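You operate a simulated robot arm through the tools that you are given. There is no shell and no other tool.

The job below is to be done with a simulated robot arm. You get a single attempt, and the scene is never put back.

TASK
Thread both strap ends through the silver buckle and lock it.
Fine: seat the buckle on the block, push the green end and the black end fully through, then turn the cam shut.

The check looks at the end state, three seconds after you hand in, the way a careful person would. Anything else that was tipped, shoved, dropped, spilled or broken makes it a failure.

THE ROBOT
A 7-joint arm with a three-finger gripper, fixed in place. Base frame: the origin is on the floor under the middle of its stand, x ahead of it, y to its left, z up; the work surface is at about z = 880. Units: mm, degrees, N and s.
With the tool pointing down near the work surface it reaches from about 440 to 920 mm from the base axis. Its first joint turns from -166.0 to 166.0 degrees. Payload 2.69 kg.
Tool frame: the origin (TCP) lies between the finger pads and is the grasp point; the fingertips stand 29 mm ahead of it; z points along the fingers, y is the line along which they close. The gripper opens to 120 mm; its body begins 78 mm behind the TCP.
Orientation is that of the tool frame in the base frame, as a unit quaternion [x, y, z, w]. With the fingers straight down and closing along the base's y, the tool's x points along the base's -x, its y along +y and its z along -z.

THE INTERFACE
- The arm moves only by the tool arm_command. Its arguments are lists of equal length, an entry for each row: "linear": the shift along the base's x, y, z in mm, a list of three; "turn": the turn, a rotation vector about the base's x, y, z in degrees, a list of three; "hand": the gripper command, from -1 (fully open) to 1 (shut), values between in proportion. In form: {"linear": [[dx, dy, dz], ...], "turn": [[wx, wy, wz], ...], "hand": [hand, ...]}. A call has 1 to 20 rows; each row shifts and turns the commanded pose from where the row before left it. Each row takes 0.2 s and may step no farther than 50 mm and 8.6 degrees from the row before; otherwise, or with a gripper value out of range, the whole call is refused. A pose out of reach is approached as far as the arm can. The call stops where the force on the tool passes 70 N (or 10 N more than at its start, if that is more) or the arm is blocked; 0.2 s more then pass. Each finger travels about 40 mm/s and halts on what it meets, pressing with about 21 N; the grip force reading is that of the motor and also rises with nothing between the fingers. The clock runs only during rows and for 0.2 s after the last one: add rows that do not move to give the fingers time. It gives the time, the measured TCP pose, the force on the tool (base axes), the opening and the grip force at its end, in the units of the frame above (readings bear some noise), with the torque about the TCP (base axes, N m) and any sound that the robot's microphone picked up.
- Cameras (640 x 400 px; columns grow to the right, rows downward): "scene" is fixed at [219.4, -501, 1448.8]; the picture's right is [0.70, -0.71, 0.00], its down [-0.38, -0.37, -0.85] and it looks along [0.60, 0.59, -0.53] (base axes); focal length 336 px, centre (320, 200). "wrist" rides on the gripper at [63, 0, -104] in the tool frame; the picture's right is [0.00, 1.00, 0.00], its down [-0.83, 0.00, -0.56] and it looks along [-0.56, 0.00, 0.83] (tool axes); focal length 275 px, centre (320, 200). There is no depth. A picture from a camera that has moved, and an enlarged one, comes with that camera's place and axes in the base frame and with its lens.
- get_image(camera): a new picture of that camera. No time passes.
- slide_trunk(by): slides the trunk up (or, below 0, down) by that many mm; the arm rides with it, the base frame stays. It gives what a move gives, with no picture.
- close_up(camera, box): a new picture of the part [left, top, right, bottom] of that camera's present view, enlarged. No time passes.
- finish_job(): hands the job in; it is judged then, once.

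Places have to be worked out from the pictures, the camera data and where the tool is seen. Open the gripper and draw the arm clear of the work before you hand the job in, unless the task says otherwise.

The tools are called after "Request:" by a JSON object that holds its "api" and its "payload". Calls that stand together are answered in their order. arm_command: Moves the arm, as the interface text tells. Its arguments: {"type":"object","properties":{"linear":{"type":"array"},"turn":{"type":"array"},"hand":{"type":"array"}},"required":["linear","turn","hand"]} The other tools are called the same way: slide_trunk (by) moves the trunk up or down; get_image (camera) takes a picture; close_up (camera, box) takes an enlarged picture of a part of a camera's view; finish_job () hands the job in.

At the start:

```text
clock: 0.0
position: [497.4, -12.6, 1156.5]
orientation: [0.001, 1.0, 0.0, 0.0]
force: [-0.2, -0.9, 0.0]
ft_torque: [0.0, -0.01, 0.02]
width: 120.0
finger_force: 0.1
trunk travel left (down, up): [-575.0, 38.0]
```

scene: 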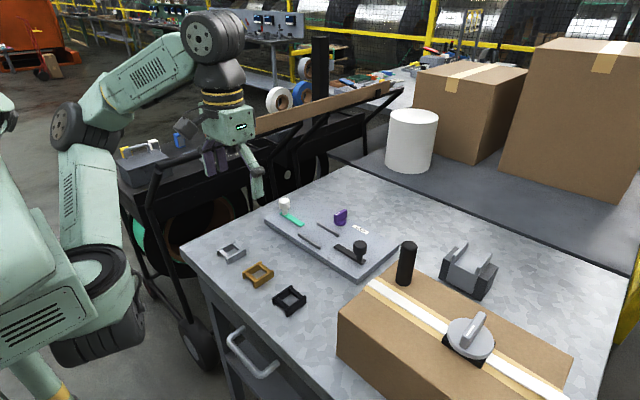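
wrist: 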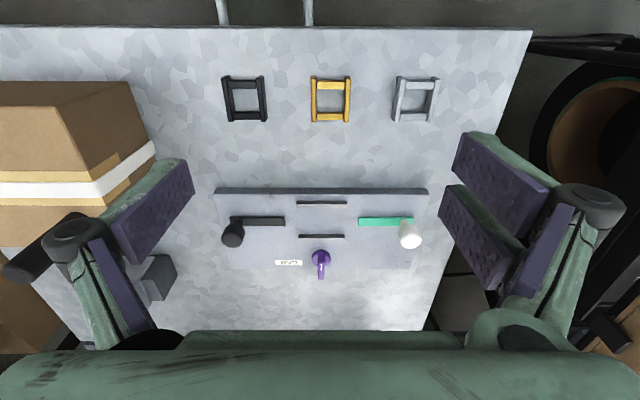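

The pictures show three buckles (silver, gold and black), a board with a green strap, a black strap and a purple cam, and two thin rails. I'll enlarge the details before moving.

Request:
{"api": "close_up", "payload": {"camera": "scene", "box": [200, 180, 420, 320]}}

Request:
{"api": "close_up", "payload": {"camera": "wrist", "box": [200, 170, 450, 300]}}

Request:
{"api": "close_up", "payload": {"camera": "scene", "box": [330, 220, 580, 380]}}

Request:
{"api": "close_up", "payload": {"camera": "wrist", "box": [200, 50, 450, 180]}}

```text
2.86 times, centred on (310, 250) of scene
camera zoom: at [219.4, -501.0, 1448.8], right [0.7, -0.71, 0.0], down [-0.38, -0.37, -0.85], along [0.6, 0.59, -0.53], focal length 961 px, centre (349, 57)
```

zoom: 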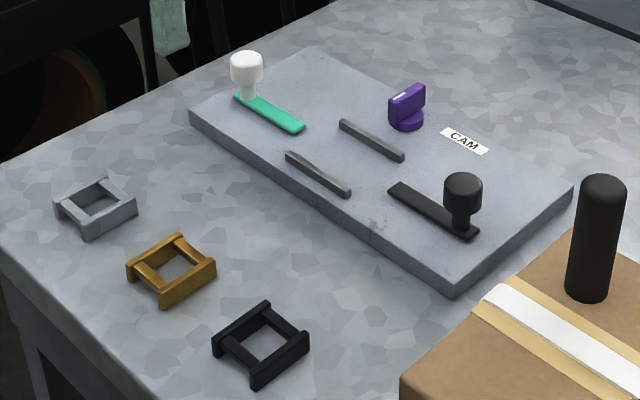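

```text
2.56 times, centred on (325, 235) of wrist
camera zoom: at [434.3, -14.0, 1260.0], right [0.0, 1.0, 0.0], down [0.83, 0.0, 0.56], along [0.56, 0.0, -0.83], focal length 705 px, centre (307, 110)
```

zoom: 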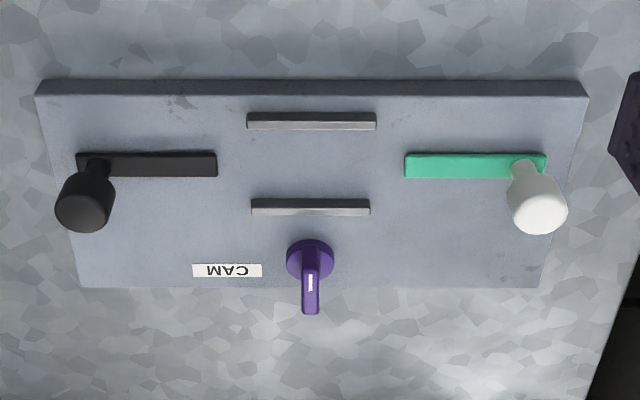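

```text
2.50 times, centred on (455, 300) of scene
camera zoom: at [219.4, -501.0, 1448.8], right [0.7, -0.71, 0.0], down [-0.38, -0.37, -0.85], along [0.6, 0.59, -0.53], focal length 841 px, centre (-18, -50)
```

zoom: 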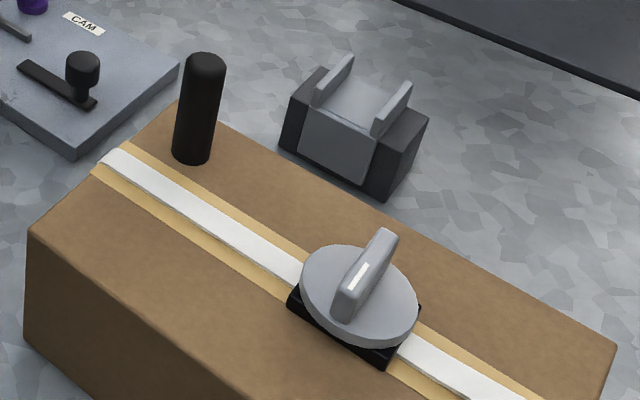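

```text
2.56 times, centred on (325, 115) of wrist
camera zoom: at [434.3, -14.0, 1260.0], right [0.0, 1.0, 0.0], down [0.83, 0.0, 0.56], along [0.56, 0.0, -0.83], focal length 705 px, centre (307, 418)
```

zoom: 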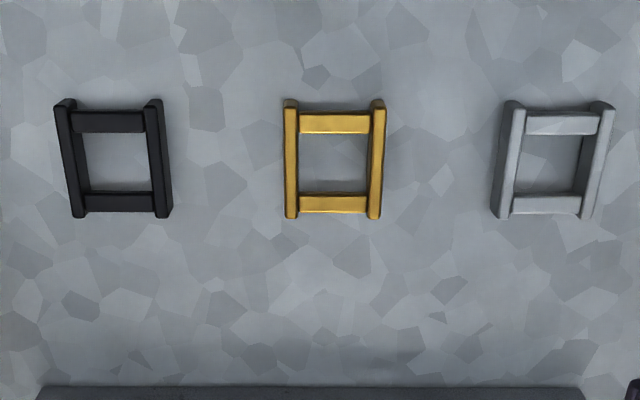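

The board with the two rails looks like the buckle's seat, with the straps aimed at the gap between the rails. I'll zoom in closer on the buckles, the straps, the cam and the other objects to understand how they work.

Request:
{"api": "close_up", "payload": {"camera": "scene", "box": [212, 236, 252, 266]}}

Request:
{"api": "close_up", "payload": {"camera": "scene", "box": [270, 195, 390, 270]}}

Request:
{"api": "close_up", "payload": {"camera": "scene", "box": [325, 200, 375, 240]}}

Request:
{"api": "close_up", "payload": {"camera": "wrist", "box": [290, 240, 350, 285]}}

Request:
{"api": "close_up", "payload": {"camera": "wrist", "box": [385, 70, 445, 125]}}

Request:
{"api": "close_up", "payload": {"camera": "scene", "box": [430, 225, 510, 375]}}

```text
13.33 times, centred on (232, 251) of scene
camera zoom: at [219.4, -501.0, 1448.8], right [0.7, -0.71, 0.0], down [-0.38, -0.37, -0.85], along [0.6, 0.59, -0.53], focal length 4485 px, centre (1493, -480)
```

zoom: 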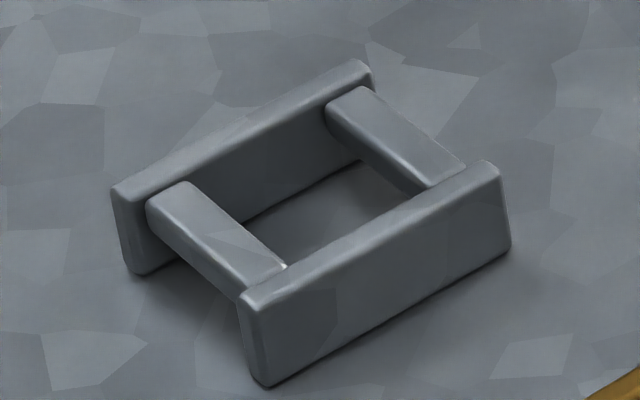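

```text
5.33 times, centred on (330, 232) of scene
camera zoom: at [219.4, -501.0, 1448.8], right [0.7, -0.71, 0.0], down [-0.38, -0.37, -0.85], along [0.6, 0.59, -0.53], focal length 1794 px, centre (267, 27)
```

zoom: 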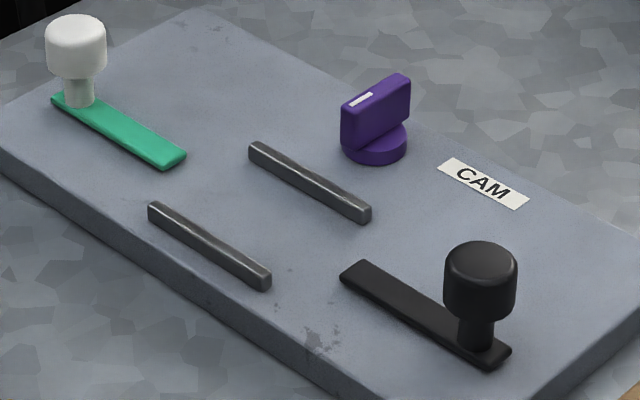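

```text
10.00 times, centred on (350, 220) of scene
camera zoom: at [219.4, -501.0, 1448.8], right [0.7, -0.71, 0.0], down [-0.38, -0.37, -0.85], along [0.6, 0.59, -0.53], focal length 3364 px, centre (20, 0)
```

zoom: 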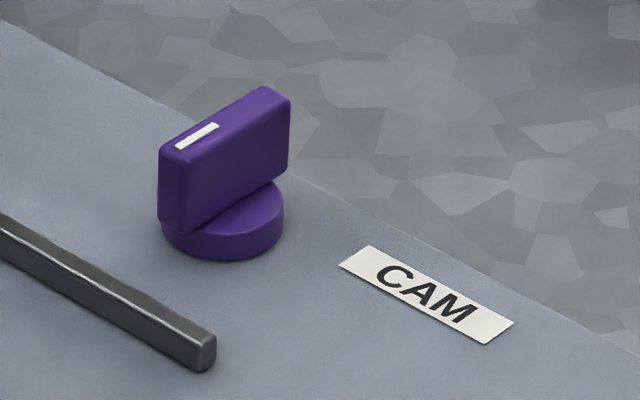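

```text
8.89 times, centred on (320, 262) of wrist
camera zoom: at [434.3, -14.0, 1260.0], right [0.0, 1.0, 0.0], down [0.83, 0.0, 0.56], along [0.56, 0.0, -0.83], focal length 2447 px, centre (320, -356)
```

zoom: 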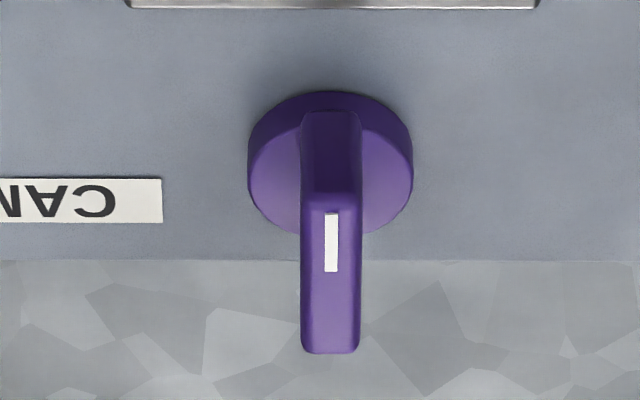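

```text
7.27 times, centred on (415, 98) of wrist
camera zoom: at [434.3, -14.0, 1260.0], right [0.0, 1.0, 0.0], down [0.83, 0.0, 0.56], along [0.56, 0.0, -0.83], focal length 2002 px, centre (-371, 946)
```

zoom: 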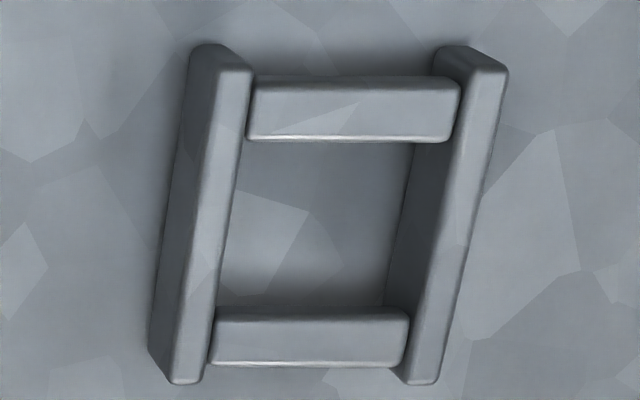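

```text
2.67 times, centred on (470, 300) of scene
camera zoom: at [219.4, -501.0, 1448.8], right [0.7, -0.71, 0.0], down [-0.38, -0.37, -0.85], along [0.6, 0.59, -0.53], focal length 897 px, centre (-80, -67)
```

zoom: 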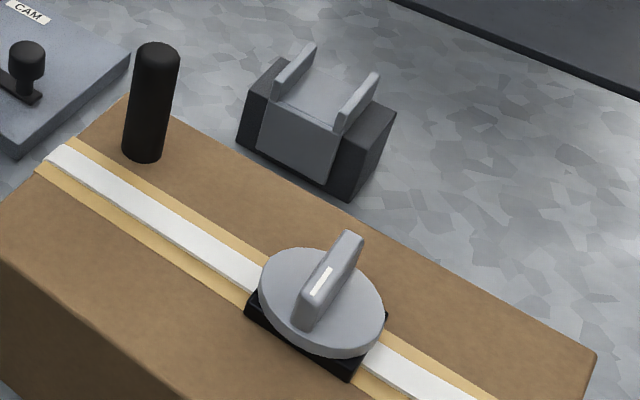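

The buckle looks like two side plates joined by two raised crossbars, so a strap has to run parallel to the plates and under the bars. That means turning it a quarter so the plates run along y. I'll move nearer to the board to measure the seat with the wrist camera.

Request:
{"api": "arm_command", "payload": {"linear": [[20, 0, -20], [20, 0, -20], [20, 0, -15]], "turn": [[0, 0, 0], [0, 0, 0], [0, 0, 0]], "hand": [-1, -1, -1]}}

Request:
{"api": "get_image", "payload": {"camera": "wrist"}}

Request:
{"api": "get_image", "payload": {"camera": "scene"}}

```text
clock: 0.8
position: [557.7, -12.8, 1098.7]
orientation: [0.0, 1.0, 0.0, 0.0]
force: [-0.6, -0.3, 0.2]
ft_torque: [-0.02, 0.01, -0.02]
width: 119.8
finger_force: 0.1
trunk travel left (down, up): [-575.0, 38.0]
```

```text
taken
camera wrist: at [494.0, -14.1, 1204.0], right [0.0, 1.0, 0.0], down [0.83, 0.0, 0.56], along [0.56, 0.0, -0.83], focal length 275 px, centre (320, 200)
```

wrist: 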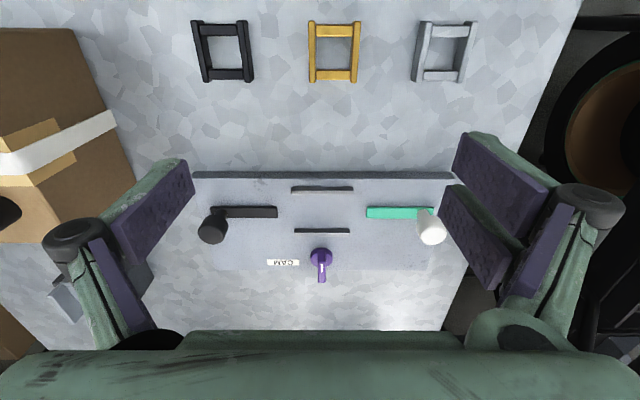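

```text
taken
```

scene: 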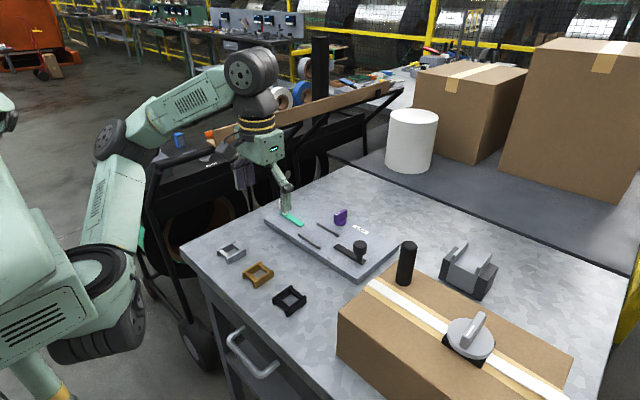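

I'll enlarge the fingers to learn the gripper's layout, and the board to measure it.

Request:
{"api": "close_up", "payload": {"camera": "wrist", "box": [420, 120, 640, 350]}}

Request:
{"api": "close_up", "payload": {"camera": "wrist", "box": [30, 140, 230, 360]}}

Request:
{"api": "close_up", "payload": {"camera": "wrist", "box": [185, 160, 465, 290]}}

Request:
{"api": "close_up", "payload": {"camera": "wrist", "box": [270, 170, 370, 240]}}

Request:
{"api": "close_up", "payload": {"camera": "scene", "box": [215, 90, 335, 240]}}

```text
1.74 times, centred on (530, 235) of wrist
camera zoom: at [494.0, -14.1, 1204.0], right [0.0, 1.0, 0.0], down [0.83, 0.0, 0.56], along [0.56, 0.0, -0.83], focal length 479 px, centre (-45, 139)
```

zoom: 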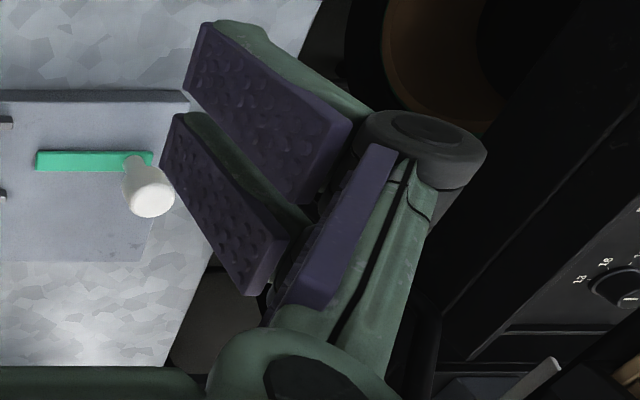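

```text
1.82 times, centred on (130, 250) of wrist
camera zoom: at [494.0, -14.1, 1204.0], right [0.0, 1.0, 0.0], down [0.83, 0.0, 0.56], along [0.56, 0.0, -0.83], focal length 500 px, centre (666, 109)
```

zoom: 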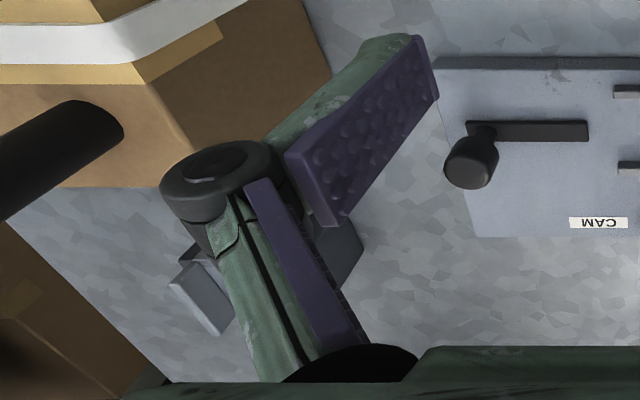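

```text
2.29 times, centred on (325, 225) of wrist
camera zoom: at [494.0, -14.1, 1204.0], right [0.0, 1.0, 0.0], down [0.83, 0.0, 0.56], along [0.56, 0.0, -0.83], focal length 629 px, centre (309, 143)
```

zoom: 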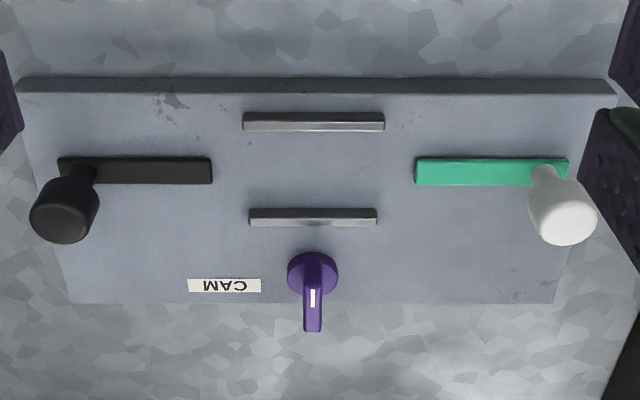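

```text
5.71 times, centred on (320, 205) of wrist
camera zoom: at [494.0, -14.1, 1204.0], right [0.0, 1.0, 0.0], down [0.83, 0.0, 0.56], along [0.56, 0.0, -0.83], focal length 1573 px, centre (320, 171)
```

zoom: 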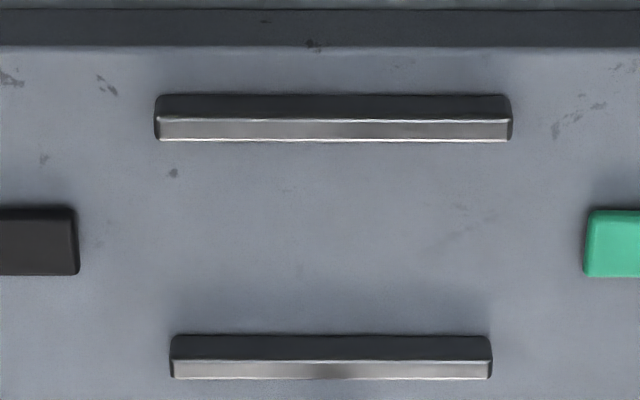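

```text
2.67 times, centred on (275, 165) of scene
camera zoom: at [219.4, -501.0, 1448.8], right [0.7, -0.71, 0.0], down [-0.38, -0.37, -0.85], along [0.6, 0.59, -0.53], focal length 897 px, centre (440, 293)
```

zoom: 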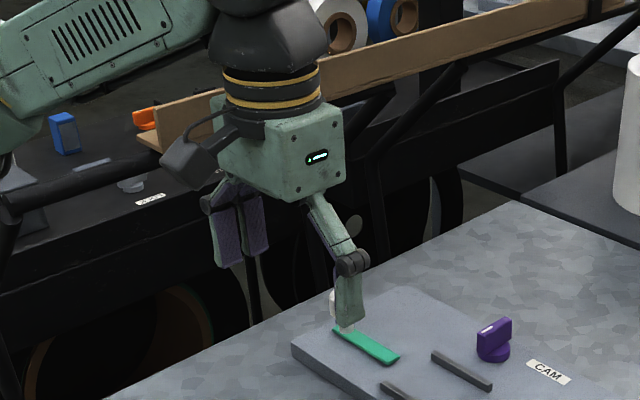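

The rails leave about a 65 mm gap, centred near (718, -11). I'll measure the silver buckle from this new viewpoint.

Request:
{"api": "close_up", "payload": {"camera": "wrist", "box": [405, 10, 485, 90]}}

Request:
{"api": "close_up", "payload": {"camera": "wrist", "box": [300, 10, 370, 90]}}

Request:
{"api": "close_up", "payload": {"camera": "scene", "box": [236, 255, 282, 295]}}

Request:
{"api": "close_up", "payload": {"camera": "scene", "box": [266, 280, 312, 320]}}

```text
5.00 times, centred on (445, 50) of wrist
camera zoom: at [494.0, -14.1, 1204.0], right [0.0, 1.0, 0.0], down [0.83, 0.0, 0.56], along [0.56, 0.0, -0.83], focal length 1376 px, centre (-305, 950)
```

zoom: 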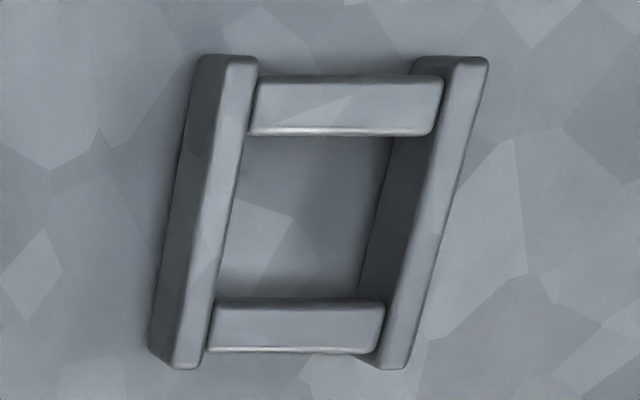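

```text
5.00 times, centred on (335, 50) of wrist
camera zoom: at [494.0, -14.1, 1204.0], right [0.0, 1.0, 0.0], down [0.83, 0.0, 0.56], along [0.56, 0.0, -0.83], focal length 1376 px, centre (245, 950)
```

zoom: 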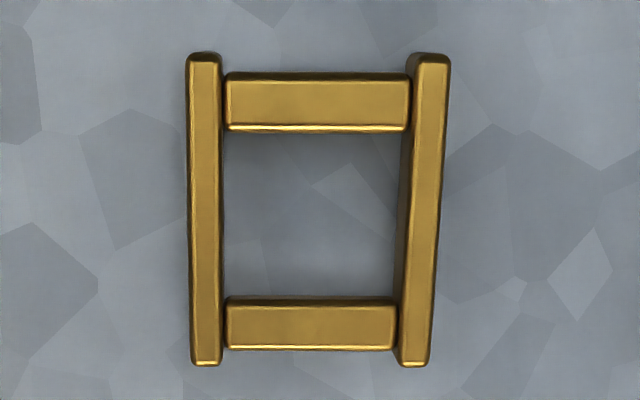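

```text
10.00 times, centred on (259, 275) of scene
camera zoom: at [219.4, -501.0, 1448.8], right [0.7, -0.71, 0.0], down [-0.38, -0.37, -0.85], along [0.6, 0.59, -0.53], focal length 3364 px, centre (930, -550)
```

zoom: 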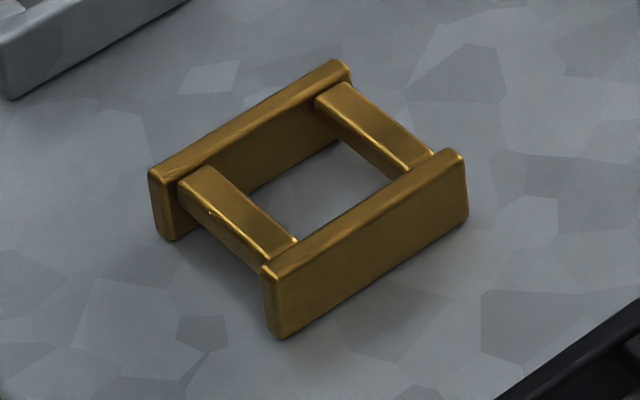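

```text
10.00 times, centred on (289, 300) of scene
camera zoom: at [219.4, -501.0, 1448.8], right [0.7, -0.71, 0.0], down [-0.38, -0.37, -0.85], along [0.6, 0.59, -0.53], focal length 3364 px, centre (630, -800)
```

zoom: 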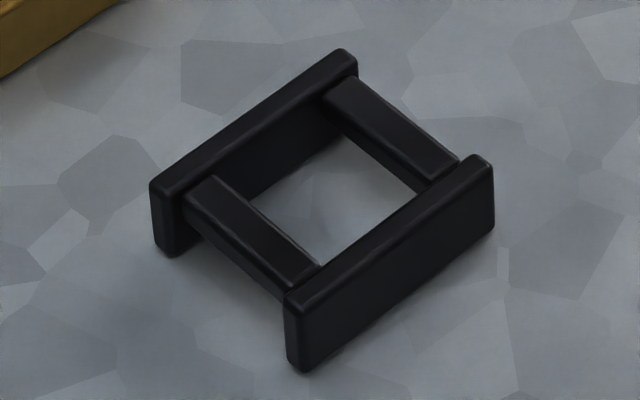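

Silver buckle measures about 54 x 48 x 21 mm, centred near (526, 108), with its plates along x. I'll move above it with the gripper half closed (about 80 mm) so the fingers clear the gold buckle, then look again.

Request:
{"api": "arm_command", "payload": {"linear": [[-16, 40, -25], [-16, 40, -25], [0, 40.8, -25], [0, 0, -25], [0, 0, 0], [0, 0, 0], [0, 0, 0]], "turn": [[0, 0, 0], [0, 0, 0], [0, 0, 0], [0, 0, 0], [0, 0, 0], [0, 0, 0], [0, 0, 0]], "hand": [-0.33, -0.33, -0.33, -0.33, -0.33, -0.33, -0.33]}}

Request:
{"api": "get_image", "payload": {"camera": "wrist"}}

Request:
{"api": "get_image", "payload": {"camera": "scene"}}

```text
clock: 2.4
position: [524.2, 107.3, 1000.8]
orientation: [0.0, 1.0, 0.0, 0.0]
force: [-0.7, 0.2, 0.1]
ft_torque: [0.03, -0.03, 0.01]
width: 80.1
finger_force: 0.0
trunk travel left (down, up): [-575.0, 38.0]
```

```text
taken
camera wrist: at [461.8, 106.9, 1104.9], right [0.0, 1.0, 0.0], down [0.83, 0.0, 0.56], along [0.56, 0.0, -0.83], focal length 275 px, centre (320, 200)
```

wrist: 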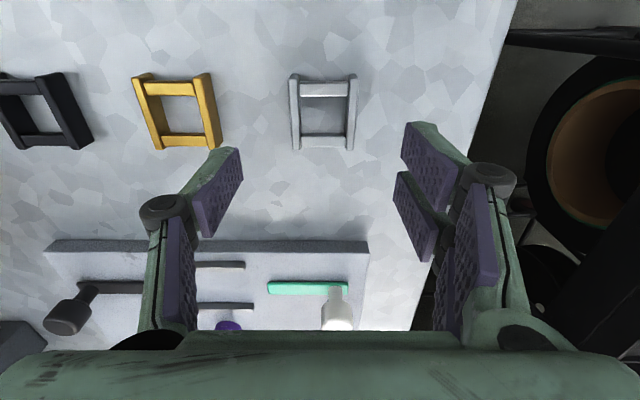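

```text
taken
```

scene: 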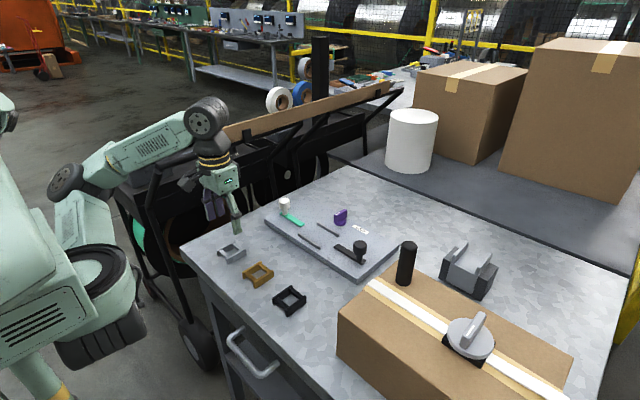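

The buckle sits directly below, slightly on the robot side of the view. I'll zoom in to refine its position.

Request:
{"api": "close_up", "payload": {"camera": "wrist", "box": [270, 60, 380, 165]}}

Request:
{"api": "close_up", "payload": {"camera": "wrist", "box": [180, 230, 390, 345]}}

```text
3.81 times, centred on (325, 112) of wrist
camera zoom: at [461.8, 106.9, 1104.9], right [0.0, 1.0, 0.0], down [0.83, 0.0, 0.56], along [0.56, 0.0, -0.83], focal length 1049 px, centre (301, 533)
```

zoom: 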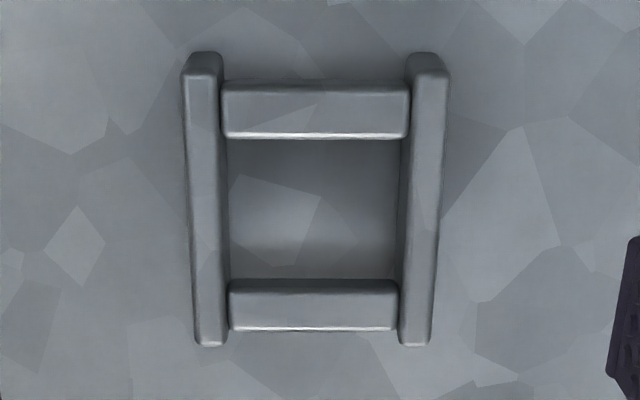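

```text
3.05 times, centred on (285, 288) of wrist
camera zoom: at [461.8, 106.9, 1104.9], right [0.0, 1.0, 0.0], down [0.83, 0.0, 0.56], along [0.56, 0.0, -0.83], focal length 839 px, centre (427, -67)
```

zoom: 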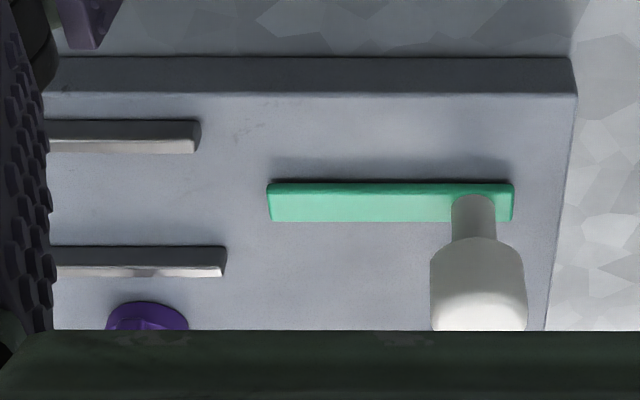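

I judge the buckle centre at about (525.5, 109.3), with its top at z=901. I'll shift by (+1, +2), go down to TCP z of about 921 so the tips hold only the upper part of the plates and later clear the rails, and check before closing.

Request:
{"api": "arm_command", "payload": {"linear": [[1, 2, -30], [0, 0, -30], [0, 0, -20], [0, 0, 0]], "turn": [[0, 0, 0], [0, 0, 0], [0, 0, 0], [0, 0, 0]], "hand": [-0.33, -0.33, -0.33, -0.33]}}

Request:
{"api": "get_image", "payload": {"camera": "wrist"}}

Request:
{"api": "close_up", "payload": {"camera": "scene", "box": [180, 180, 300, 290]}}

```text
clock: 3.4
position: [526.7, 109.9, 920.7]
orientation: [0.0, 1.0, 0.0, 0.001]
force: [0.2, 0.0, 0.6]
ft_torque: [0.02, 0.02, 0.03]
width: 79.9
finger_force: 0.0
trunk travel left (down, up): [-575.0, 38.0]
```

```text
taken
camera wrist: at [462.8, 108.9, 1024.0], right [0.0, 1.0, 0.0], down [0.83, 0.0, 0.56], along [0.56, 0.0, -0.83], focal length 275 px, centre (320, 200)
```

wrist: 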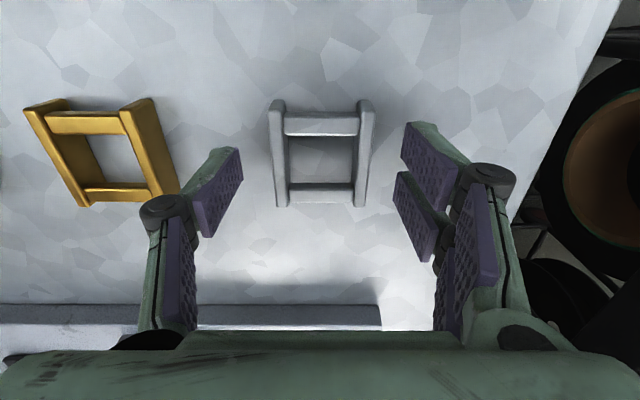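

```text
3.64 times, centred on (240, 235) of scene
camera zoom: at [219.4, -501.0, 1448.8], right [0.7, -0.71, 0.0], down [-0.38, -0.37, -0.85], along [0.6, 0.59, -0.53], focal length 1223 px, centre (611, 73)
```

zoom: 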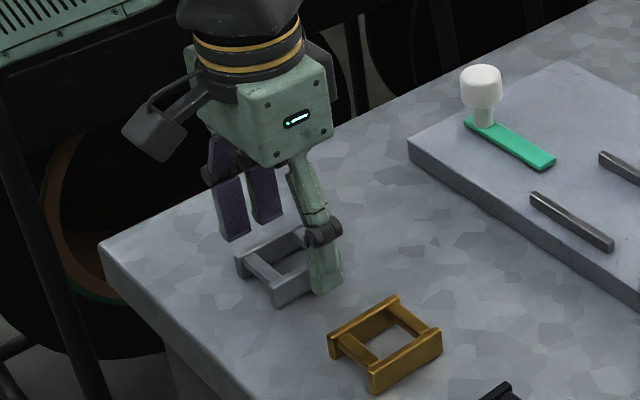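

The fingertips straddle the buckle and are centred to within about 1 mm. I'll close on the plates.

Request:
{"api": "arm_command", "payload": {"linear": [[0, 0, 0], [0, 0, 0], [0, 0, 0], [0, 0, 0], [0, 0, 0], [0, 0, 0], [0, 0, 0]], "turn": [[0, 0, 0], [0, 0, 0], [0, 0, 0], [0, 0, 0], [0, 0, 0], [0, 0, 0], [0, 0, 0]], "hand": [0.5, 0.5, 0.5, 0.5, 0.5, 0.5, 0.5]}}

Request:
{"api": "get_image", "payload": {"camera": "wrist"}}

Request:
{"api": "close_up", "payload": {"camera": "scene", "box": [180, 180, 300, 290]}}

```text
clock: 5.0
position: [526.1, 110.3, 920.8]
orientation: [-0.001, 1.0, 0.0, 0.0]
force: [0.6, 0.3, -0.5]
ft_torque: [0.02, -0.01, 0.02]
width: 49.3
finger_force: 20.9
trunk travel left (down, up): [-575.0, 38.0]
```

```text
taken
camera wrist: at [462.9, 108.9, 1024.3], right [0.0, 1.0, 0.0], down [0.83, 0.0, 0.56], along [0.56, 0.0, -0.83], focal length 275 px, centre (320, 200)
```

wrist: 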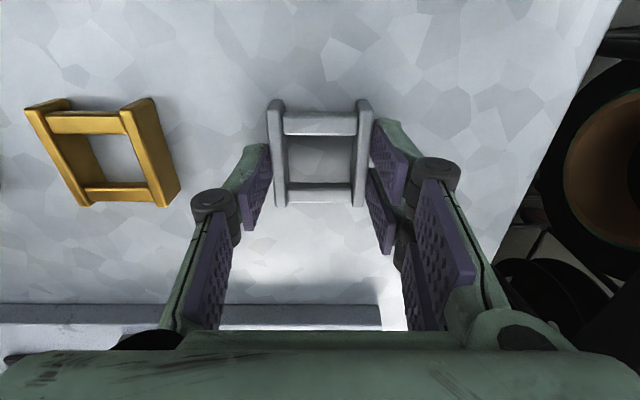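

```text
3.64 times, centred on (240, 235) of scene
camera zoom: at [219.4, -501.0, 1448.8], right [0.7, -0.71, 0.0], down [-0.38, -0.37, -0.85], along [0.6, 0.59, -0.53], focal length 1223 px, centre (611, 73)
```

zoom: 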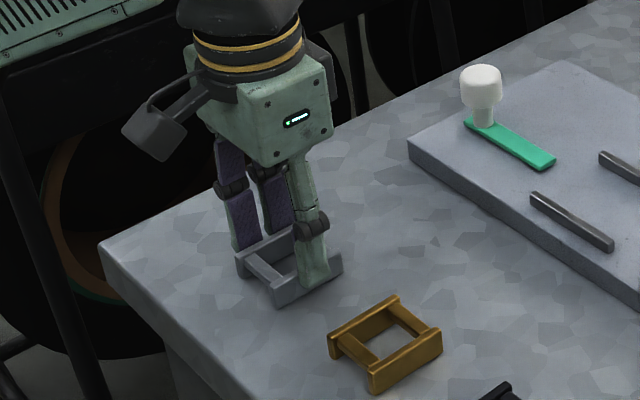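

The grip holds at 49.3 mm and 21 N. I'll lift gently and confirm the buckle comes up with the gripper.

Request:
{"api": "arm_command", "payload": {"linear": [[0, 0, 5], [0, 0, 15], [0, 0, 25], [0, 0, 30], [0, 0, 15], [0, 0, 0]], "turn": [[0, 0, 0], [0, 0, 0], [0, 0, 0], [0, 0, 0], [0, 0, 0], [0, 0, 0]], "hand": [0.5, 0.5, 0.5, 0.5, 0.5, 0.5]}}

Request:
{"api": "get_image", "payload": {"camera": "wrist"}}

Request:
{"api": "close_up", "payload": {"camera": "scene", "box": [180, 150, 300, 260]}}

```text
clock: 6.4
position: [525.1, 109.6, 1010.6]
orientation: [-0.001, 1.0, 0.0, 0.001]
force: [0.4, 0.0, -1.1]
ft_torque: [-0.02, 0.01, -0.01]
width: 49.2
finger_force: 20.9
trunk travel left (down, up): [-575.0, 38.0]
```

```text
taken
camera wrist: at [462.7, 109.0, 1115.4], right [0.0, 1.0, 0.0], down [0.83, 0.0, 0.56], along [0.56, 0.0, -0.83], focal length 275 px, centre (320, 200)
```

wrist: 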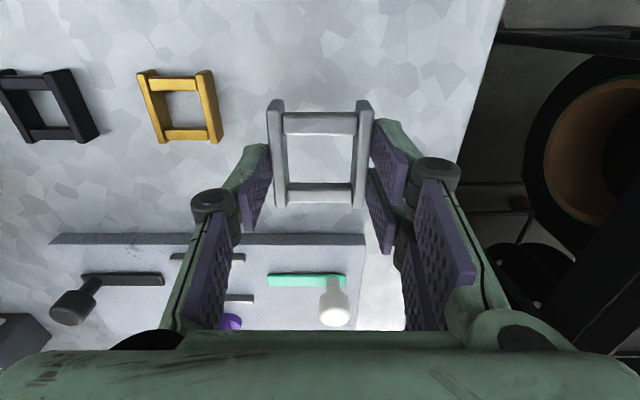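

```text
3.64 times, centred on (240, 205) of scene
camera zoom: at [219.4, -501.0, 1448.8], right [0.7, -0.71, 0.0], down [-0.38, -0.37, -0.85], along [0.6, 0.59, -0.53], focal length 1223 px, centre (611, 182)
```

zoom: 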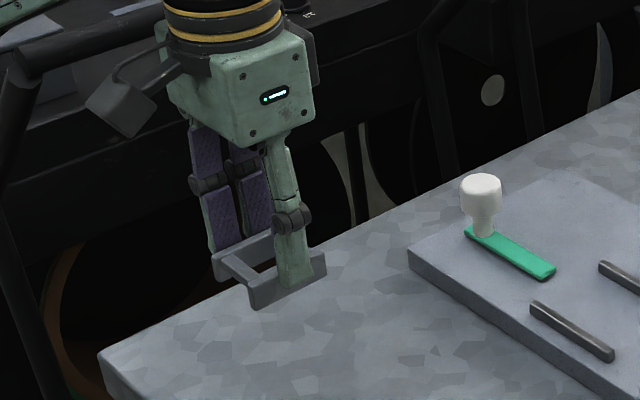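

The buckle is held firmly and level. I'll carry it at this height to above the seat at about (718, -11) while turning it 90° about z, so the plates run along the straps.

Request:
{"api": "arm_command", "payload": {"linear": [[17.5, -10.94, 0], [17.5, -10.94, 0], [17.5, -10.94, 0], [17.5, -10.94, 0], [17.5, -10.94, 0], [17.5, -10.94, 0], [17.5, -10.94, 0], [17.5, -10.94, 0], [17.5, -10.94, 0], [17.5, -10.94, 0], [17.5, -10.94, 0], [0, 0, 0]], "turn": [[0, 0, 8.1818], [0, 0, 8.1818], [0, 0, 8.1818], [0, 0, 8.1818], [0, 0, 8.1818], [0, 0, 8.1818], [0, 0, 8.1818], [0, 0, 8.1818], [0, 0, 8.1818], [0, 0, 8.1818], [0, 0, 8.1818], [0, 0, 0]], "hand": [0.5, 0.5, 0.5, 0.5, 0.5, 0.5, 0.5, 0.5, 0.5, 0.5, 0.5, 0.5]}}

Request:
{"api": "get_image", "payload": {"camera": "wrist"}}

Request:
{"api": "get_image", "payload": {"camera": "scene"}}

```text
clock: 9.0
position: [719.7, -10.3, 1010.4]
orientation: [0.708, -0.706, 0.0, 0.0]
force: [-0.4, 0.5, -0.6]
ft_torque: [0.02, -0.02, -0.01]
width: 49.4
finger_force: 20.7
trunk travel left (down, up): [-575.0, 38.0]
```

```text
taken
camera wrist: at [719.4, -73.6, 1114.2], right [-1.0, -0.01, 0.0], down [0.0, 0.83, 0.56], along [0.0, 0.56, -0.83], focal length 275 px, centre (320, 200)
```

wrist: 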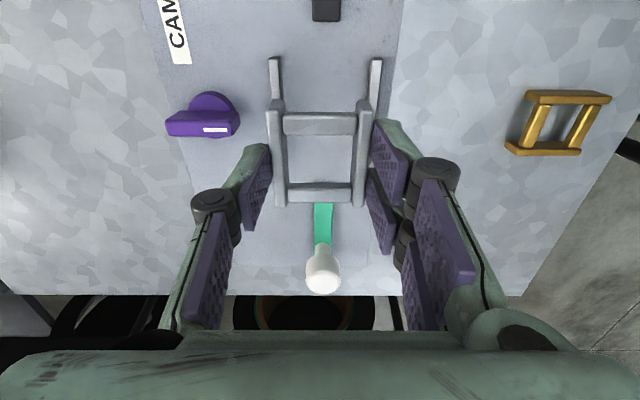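

```text
taken
```

scene: 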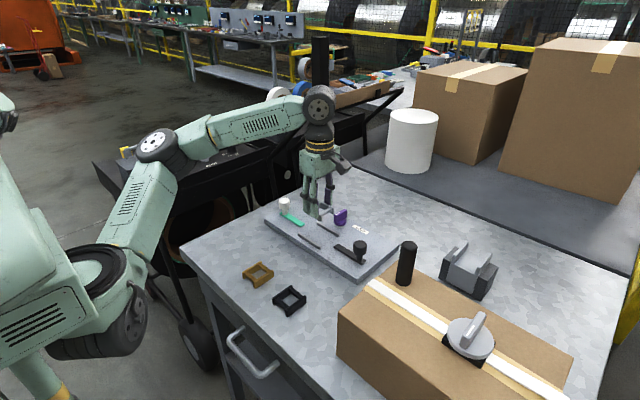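

The buckle is now turned with its plates along y, above the seat. I'll zoom in to check sideways alignment with the rails and straps.

Request:
{"api": "close_up", "payload": {"camera": "wrist", "box": [240, 40, 400, 140]}}

Request:
{"api": "close_up", "payload": {"camera": "wrist", "box": [240, 100, 400, 300]}}

Request:
{"api": "close_up", "payload": {"camera": "scene", "box": [270, 150, 390, 260]}}

```text
4.00 times, centred on (320, 90) of wrist
camera zoom: at [719.4, -73.6, 1114.2], right [-1.0, -0.01, 0.0], down [0.0, 0.83, 0.56], along [0.0, 0.56, -0.83], focal length 1101 px, centre (320, 640)
```

zoom: 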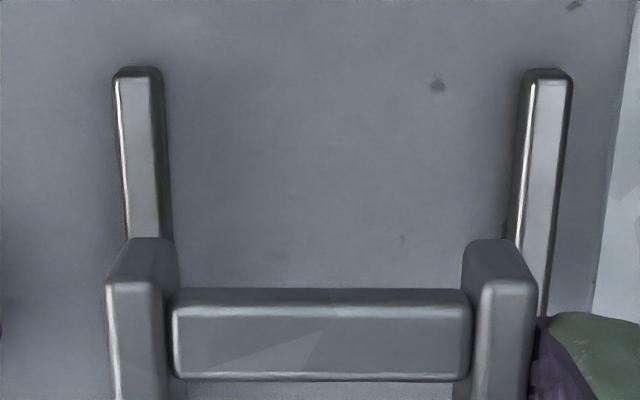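

```text
2.00 times, centred on (320, 200) of wrist
camera zoom: at [719.4, -73.6, 1114.2], right [-1.0, -0.01, 0.0], down [0.0, 0.83, 0.56], along [0.0, 0.56, -0.83], focal length 551 px, centre (320, 200)
```

zoom: 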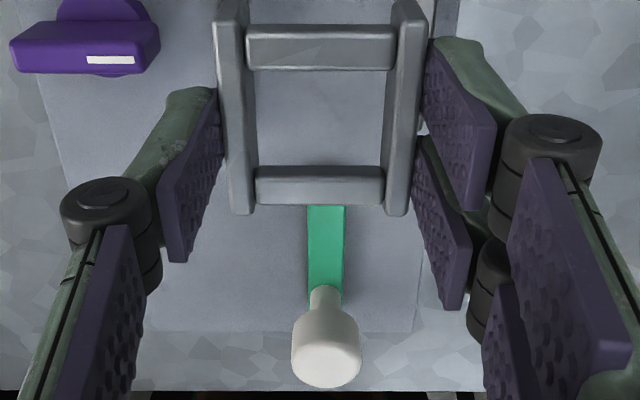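

```text
3.64 times, centred on (330, 205) of scene
camera zoom: at [219.4, -501.0, 1448.8], right [0.7, -0.71, 0.0], down [-0.38, -0.37, -0.85], along [0.6, 0.59, -0.53], focal length 1223 px, centre (284, 182)
```

zoom: 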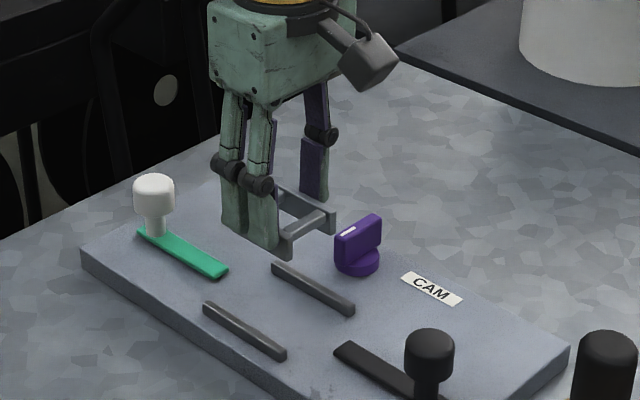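

The rails' centre line and the strap come out at about x=716 while the buckle is at about 719.5, so I'll shift -3.5 mm in x. Then I'll lower to just above the seat, where contact is expected near TCP z of 938.

Request:
{"api": "arm_command", "payload": {"linear": [[-3.5, 0.7, -15], [0, 0, -20], [0, 0, -18], [0, 0, -11], [0, 0, 0]], "turn": [[0, 0, 0], [0, 0, 0], [0, 0, 0], [0, 0, 0], [0, 0, 0]], "hand": [0.5, 0.5, 0.5, 0.5, 0.5]}}

Request:
{"api": "get_image", "payload": {"camera": "wrist"}}

Request:
{"api": "close_up", "payload": {"camera": "wrist", "box": [220, 20, 420, 240]}}

Request:
{"api": "close_up", "payload": {"camera": "scene", "box": [270, 170, 390, 270]}}

```text
clock: 10.2
position: [715.5, -10.3, 945.5]
orientation: [0.707, -0.707, 0.0, -0.001]
force: [0.4, -0.3, -1.3]
ft_torque: [0.0, 0.0, -0.02]
width: 49.2
finger_force: 21.1
trunk travel left (down, up): [-575.0, 38.0]
```

```text
taken
camera wrist: at [715.4, -72.6, 1050.2], right [-1.0, 0.0, 0.0], down [0.0, 0.83, 0.56], along [0.0, 0.56, -0.83], focal length 275 px, centre (320, 200)
```

wrist: 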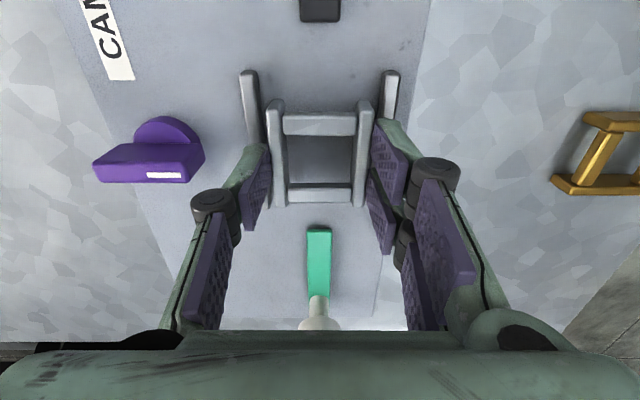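

```text
1.82 times, centred on (320, 130) of wrist
camera zoom: at [715.4, -72.6, 1050.2], right [-1.0, 0.0, 0.0], down [0.0, 0.83, 0.56], along [0.0, 0.56, -0.83], focal length 500 px, centre (320, 327)
```

zoom: 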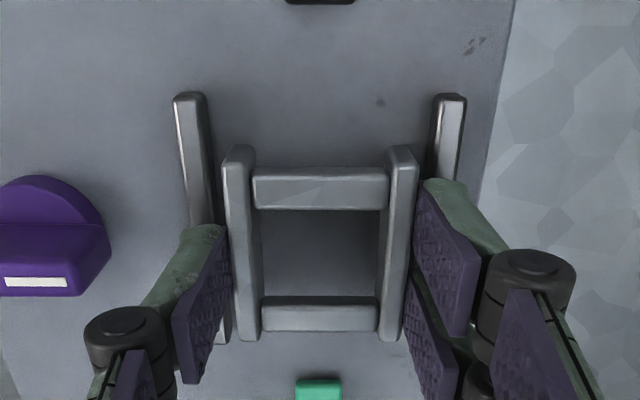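

```text
4.00 times, centred on (330, 220) of scene
camera zoom: at [219.4, -501.0, 1448.8], right [0.7, -0.71, 0.0], down [-0.38, -0.37, -0.85], along [0.6, 0.59, -0.53], focal length 1345 px, centre (280, 120)
```

zoom: 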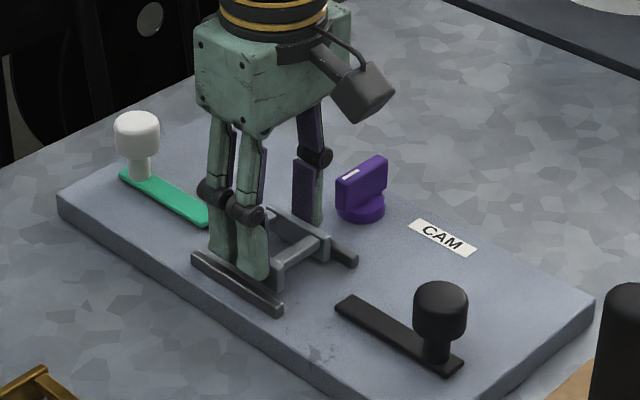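

The buckle is centred between the rails in both directions and in line with both strap ends. I'll lower it in fine steps and watch for contact force.

Request:
{"api": "arm_command", "payload": {"linear": [[0, 0, -2], [0, 0, -2], [0, 0, -1], [0, 0, -1], [0, 0, 0]], "turn": [[0, 0, 0], [0, 0, 0], [0, 0, 0], [0, 0, 0], [0, 0, 0]], "hand": [0.5, 0.5, 0.5, 0.5, 0.5]}}

Request:
{"api": "close_up", "payload": {"camera": "scene", "box": [295, 200, 355, 260]}}

```text
clock: 11.4
position: [716.0, -9.2, 941.8]
orientation: [0.707, -0.707, -0.001, 0.0]
force: [-0.1, -0.5, 0.5]
ft_torque: [0.0, 0.01, 0.0]
width: 49.4
finger_force: 21.1
trunk travel left (down, up): [-575.0, 38.0]
```

```text
6.67 times, centred on (325, 230) of scene
camera zoom: at [219.4, -501.0, 1448.8], right [0.7, -0.71, 0.0], down [-0.38, -0.37, -0.85], along [0.6, 0.59, -0.53], focal length 2242 px, centre (287, 0)
```

zoom: 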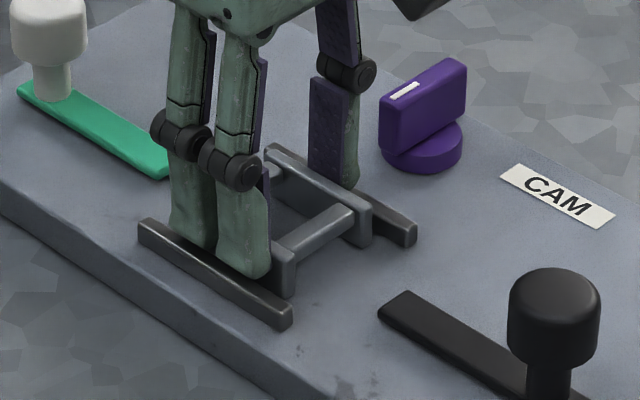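

There's no contact yet: z reads about 941.5, with seating expected near 939. I'll continue in small steps.

Request:
{"api": "arm_command", "payload": {"linear": [[0, 0, -1], [0, 0, -0.7], [0, 0, -0.5], [0, 0, 0]], "turn": [[0, 0, 0], [0, 0, 0], [0, 0, 0], [0, 0, 0]], "hand": [0.5, 0.5, 0.5, 0.5]}}

Request:
{"api": "close_up", "payload": {"camera": "scene", "box": [295, 200, 355, 260]}}

```text
clock: 12.4
position: [714.1, -8.8, 939.1]
orientation: [-0.707, 0.707, -0.001, 0.001]
force: [6.2, -1.6, 14.7]
ft_torque: [-0.01, -0.21, 0.0]
width: 49.5
finger_force: 21.2
trunk travel left (down, up): [-575.0, 38.0]
```

```text
6.67 times, centred on (325, 230) of scene
camera zoom: at [219.4, -501.0, 1448.8], right [0.7, -0.71, 0.0], down [-0.38, -0.37, -0.85], along [0.6, 0.59, -0.53], focal length 2242 px, centre (287, 0)
```

zoom: 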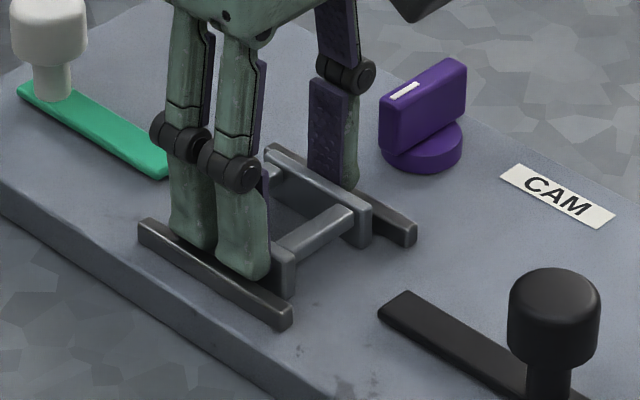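

Contact shows at about 15 N upward at z of about 939. I'll zoom in to see whether the buckle is on the board or a fingertip is on a rail.

Request:
{"api": "close_up", "payload": {"camera": "scene", "box": [306, 225, 340, 251]}}

Request:
{"api": "close_up", "payload": {"camera": "wrist", "box": [220, 60, 420, 260]}}

```text
15.38 times, centred on (323, 238) of scene
camera zoom: at [219.4, -501.0, 1448.8], right [0.7, -0.71, 0.0], down [-0.38, -0.37, -0.85], along [0.6, 0.59, -0.53], focal length 5175 px, centre (274, -385)
```

zoom: 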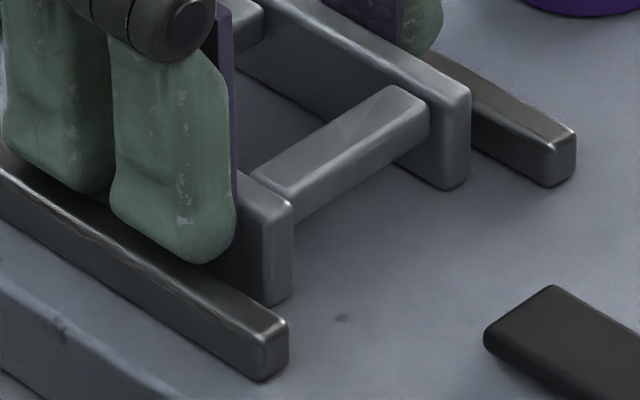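

```text
2.00 times, centred on (320, 160) of wrist
camera zoom: at [715.5, -73.0, 1044.0], right [-1.0, 0.0, 0.0], down [-0.01, 0.83, 0.56], along [0.0, 0.56, -0.83], focal length 551 px, centre (320, 280)
```

zoom: 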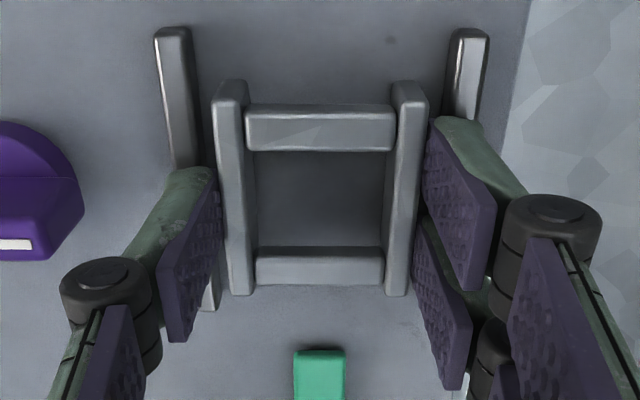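

The buckle is down on the board, and the near fingertips are just brushing the rail's top edge. I'll ease up about 1 mm, open slightly to release, then look.

Request:
{"api": "arm_command", "payload": {"linear": [[0, 0, 0.8], [0, 0, 0], [0, 0, 0], [0, 0, 0], [0, 0, 0]], "turn": [[0, 0, 0], [0, 0, 0], [0, 0, 0], [0, 0, 0], [0, 0, 0]], "hand": [0.5, 0.15, 0.08, 0.02, 0.02]}}

Request:
{"api": "close_up", "payload": {"camera": "scene", "box": [306, 225, 340, 251]}}

Request:
{"api": "close_up", "payload": {"camera": "wrist", "box": [220, 60, 420, 260]}}

```text
clock: 13.6
position: [715.2, -8.7, 938.9]
orientation: [-0.706, 0.708, 0.001, 0.001]
force: [0.1, -0.6, 0.4]
ft_torque: [0.0, -0.02, -0.01]
width: 58.7
finger_force: 0.1
trunk travel left (down, up): [-575.0, 38.0]
```

```text
15.38 times, centred on (323, 238) of scene
camera zoom: at [219.4, -501.0, 1448.8], right [0.7, -0.71, 0.0], down [-0.38, -0.37, -0.85], along [0.6, 0.59, -0.53], focal length 5175 px, centre (274, -385)
```

zoom: 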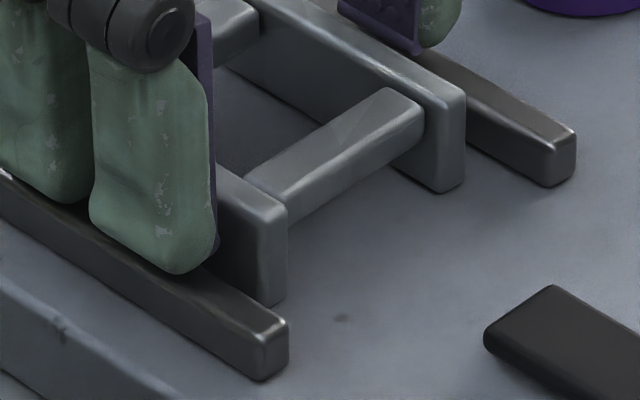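

```text
2.00 times, centred on (320, 160) of wrist
camera zoom: at [715.9, -72.9, 1043.6], right [-1.0, 0.0, 0.0], down [0.0, 0.83, 0.56], along [0.0, 0.56, -0.83], focal length 551 px, centre (320, 280)
```

zoom: 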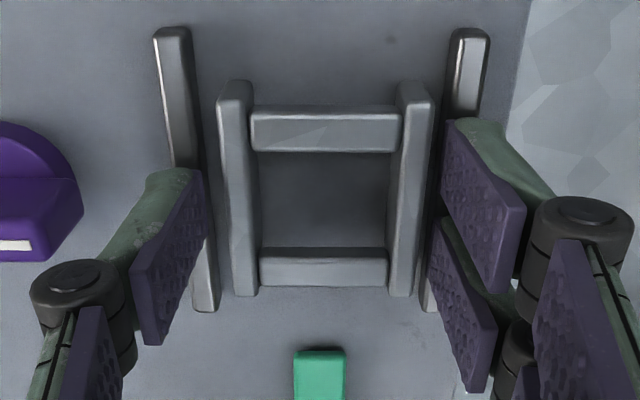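

The buckle is released, sitting flat and centred to about 1 mm between the rails. I'll raise the arm straight up, clear of it.

Request:
{"api": "arm_command", "payload": {"linear": [[0, 0, 5], [0, 0, 15], [0, 0, 30], [0, 0, 30], [0, 0, 0]], "turn": [[0, 0, 0], [0, 0, 0], [0, 0, 0], [0, 0, 0], [0, 0, 0]], "hand": [0.02, 0.02, 0.02, 0.02, 0.02]}}

Request:
{"api": "get_image", "payload": {"camera": "wrist"}}

Request:
{"api": "close_up", "payload": {"camera": "scene", "box": [265, 190, 385, 270]}}

```text
clock: 14.8
position: [714.8, -9.3, 1019.2]
orientation: [-0.707, 0.707, 0.0, 0.0]
force: [0.5, 0.0, -0.2]
ft_torque: [-0.01, -0.01, -0.03]
width: 59.2
finger_force: 0.1
trunk travel left (down, up): [-575.0, 38.0]
```

```text
taken
camera wrist: at [716.1, -73.7, 1124.0], right [-1.0, 0.0, 0.0], down [0.0, 0.83, 0.56], along [0.0, 0.56, -0.83], focal length 275 px, centre (320, 200)
```

wrist: 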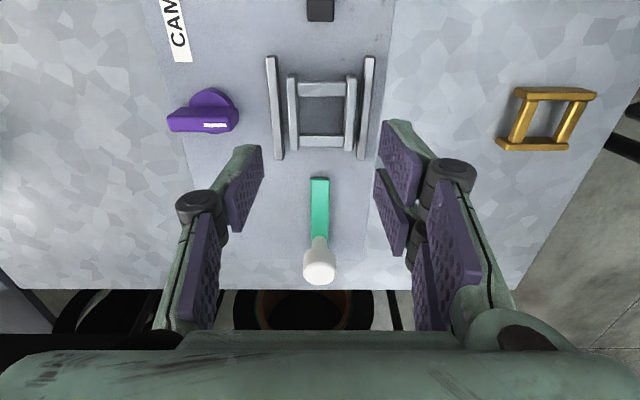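

```text
5.00 times, centred on (325, 230) of scene
camera zoom: at [219.4, -501.0, 1448.8], right [0.7, -0.71, 0.0], down [-0.38, -0.37, -0.85], along [0.6, 0.59, -0.53], focal length 1682 px, centre (295, 50)
```

zoom: 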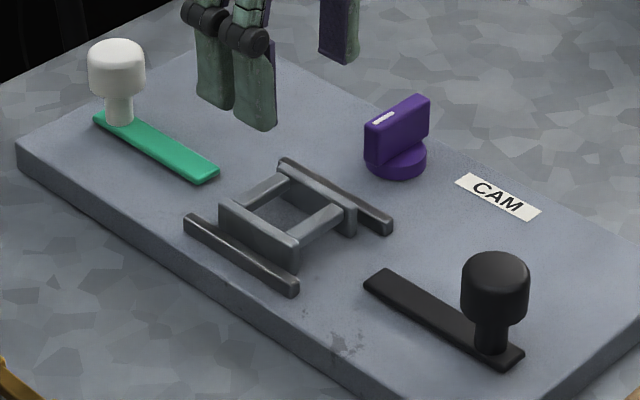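

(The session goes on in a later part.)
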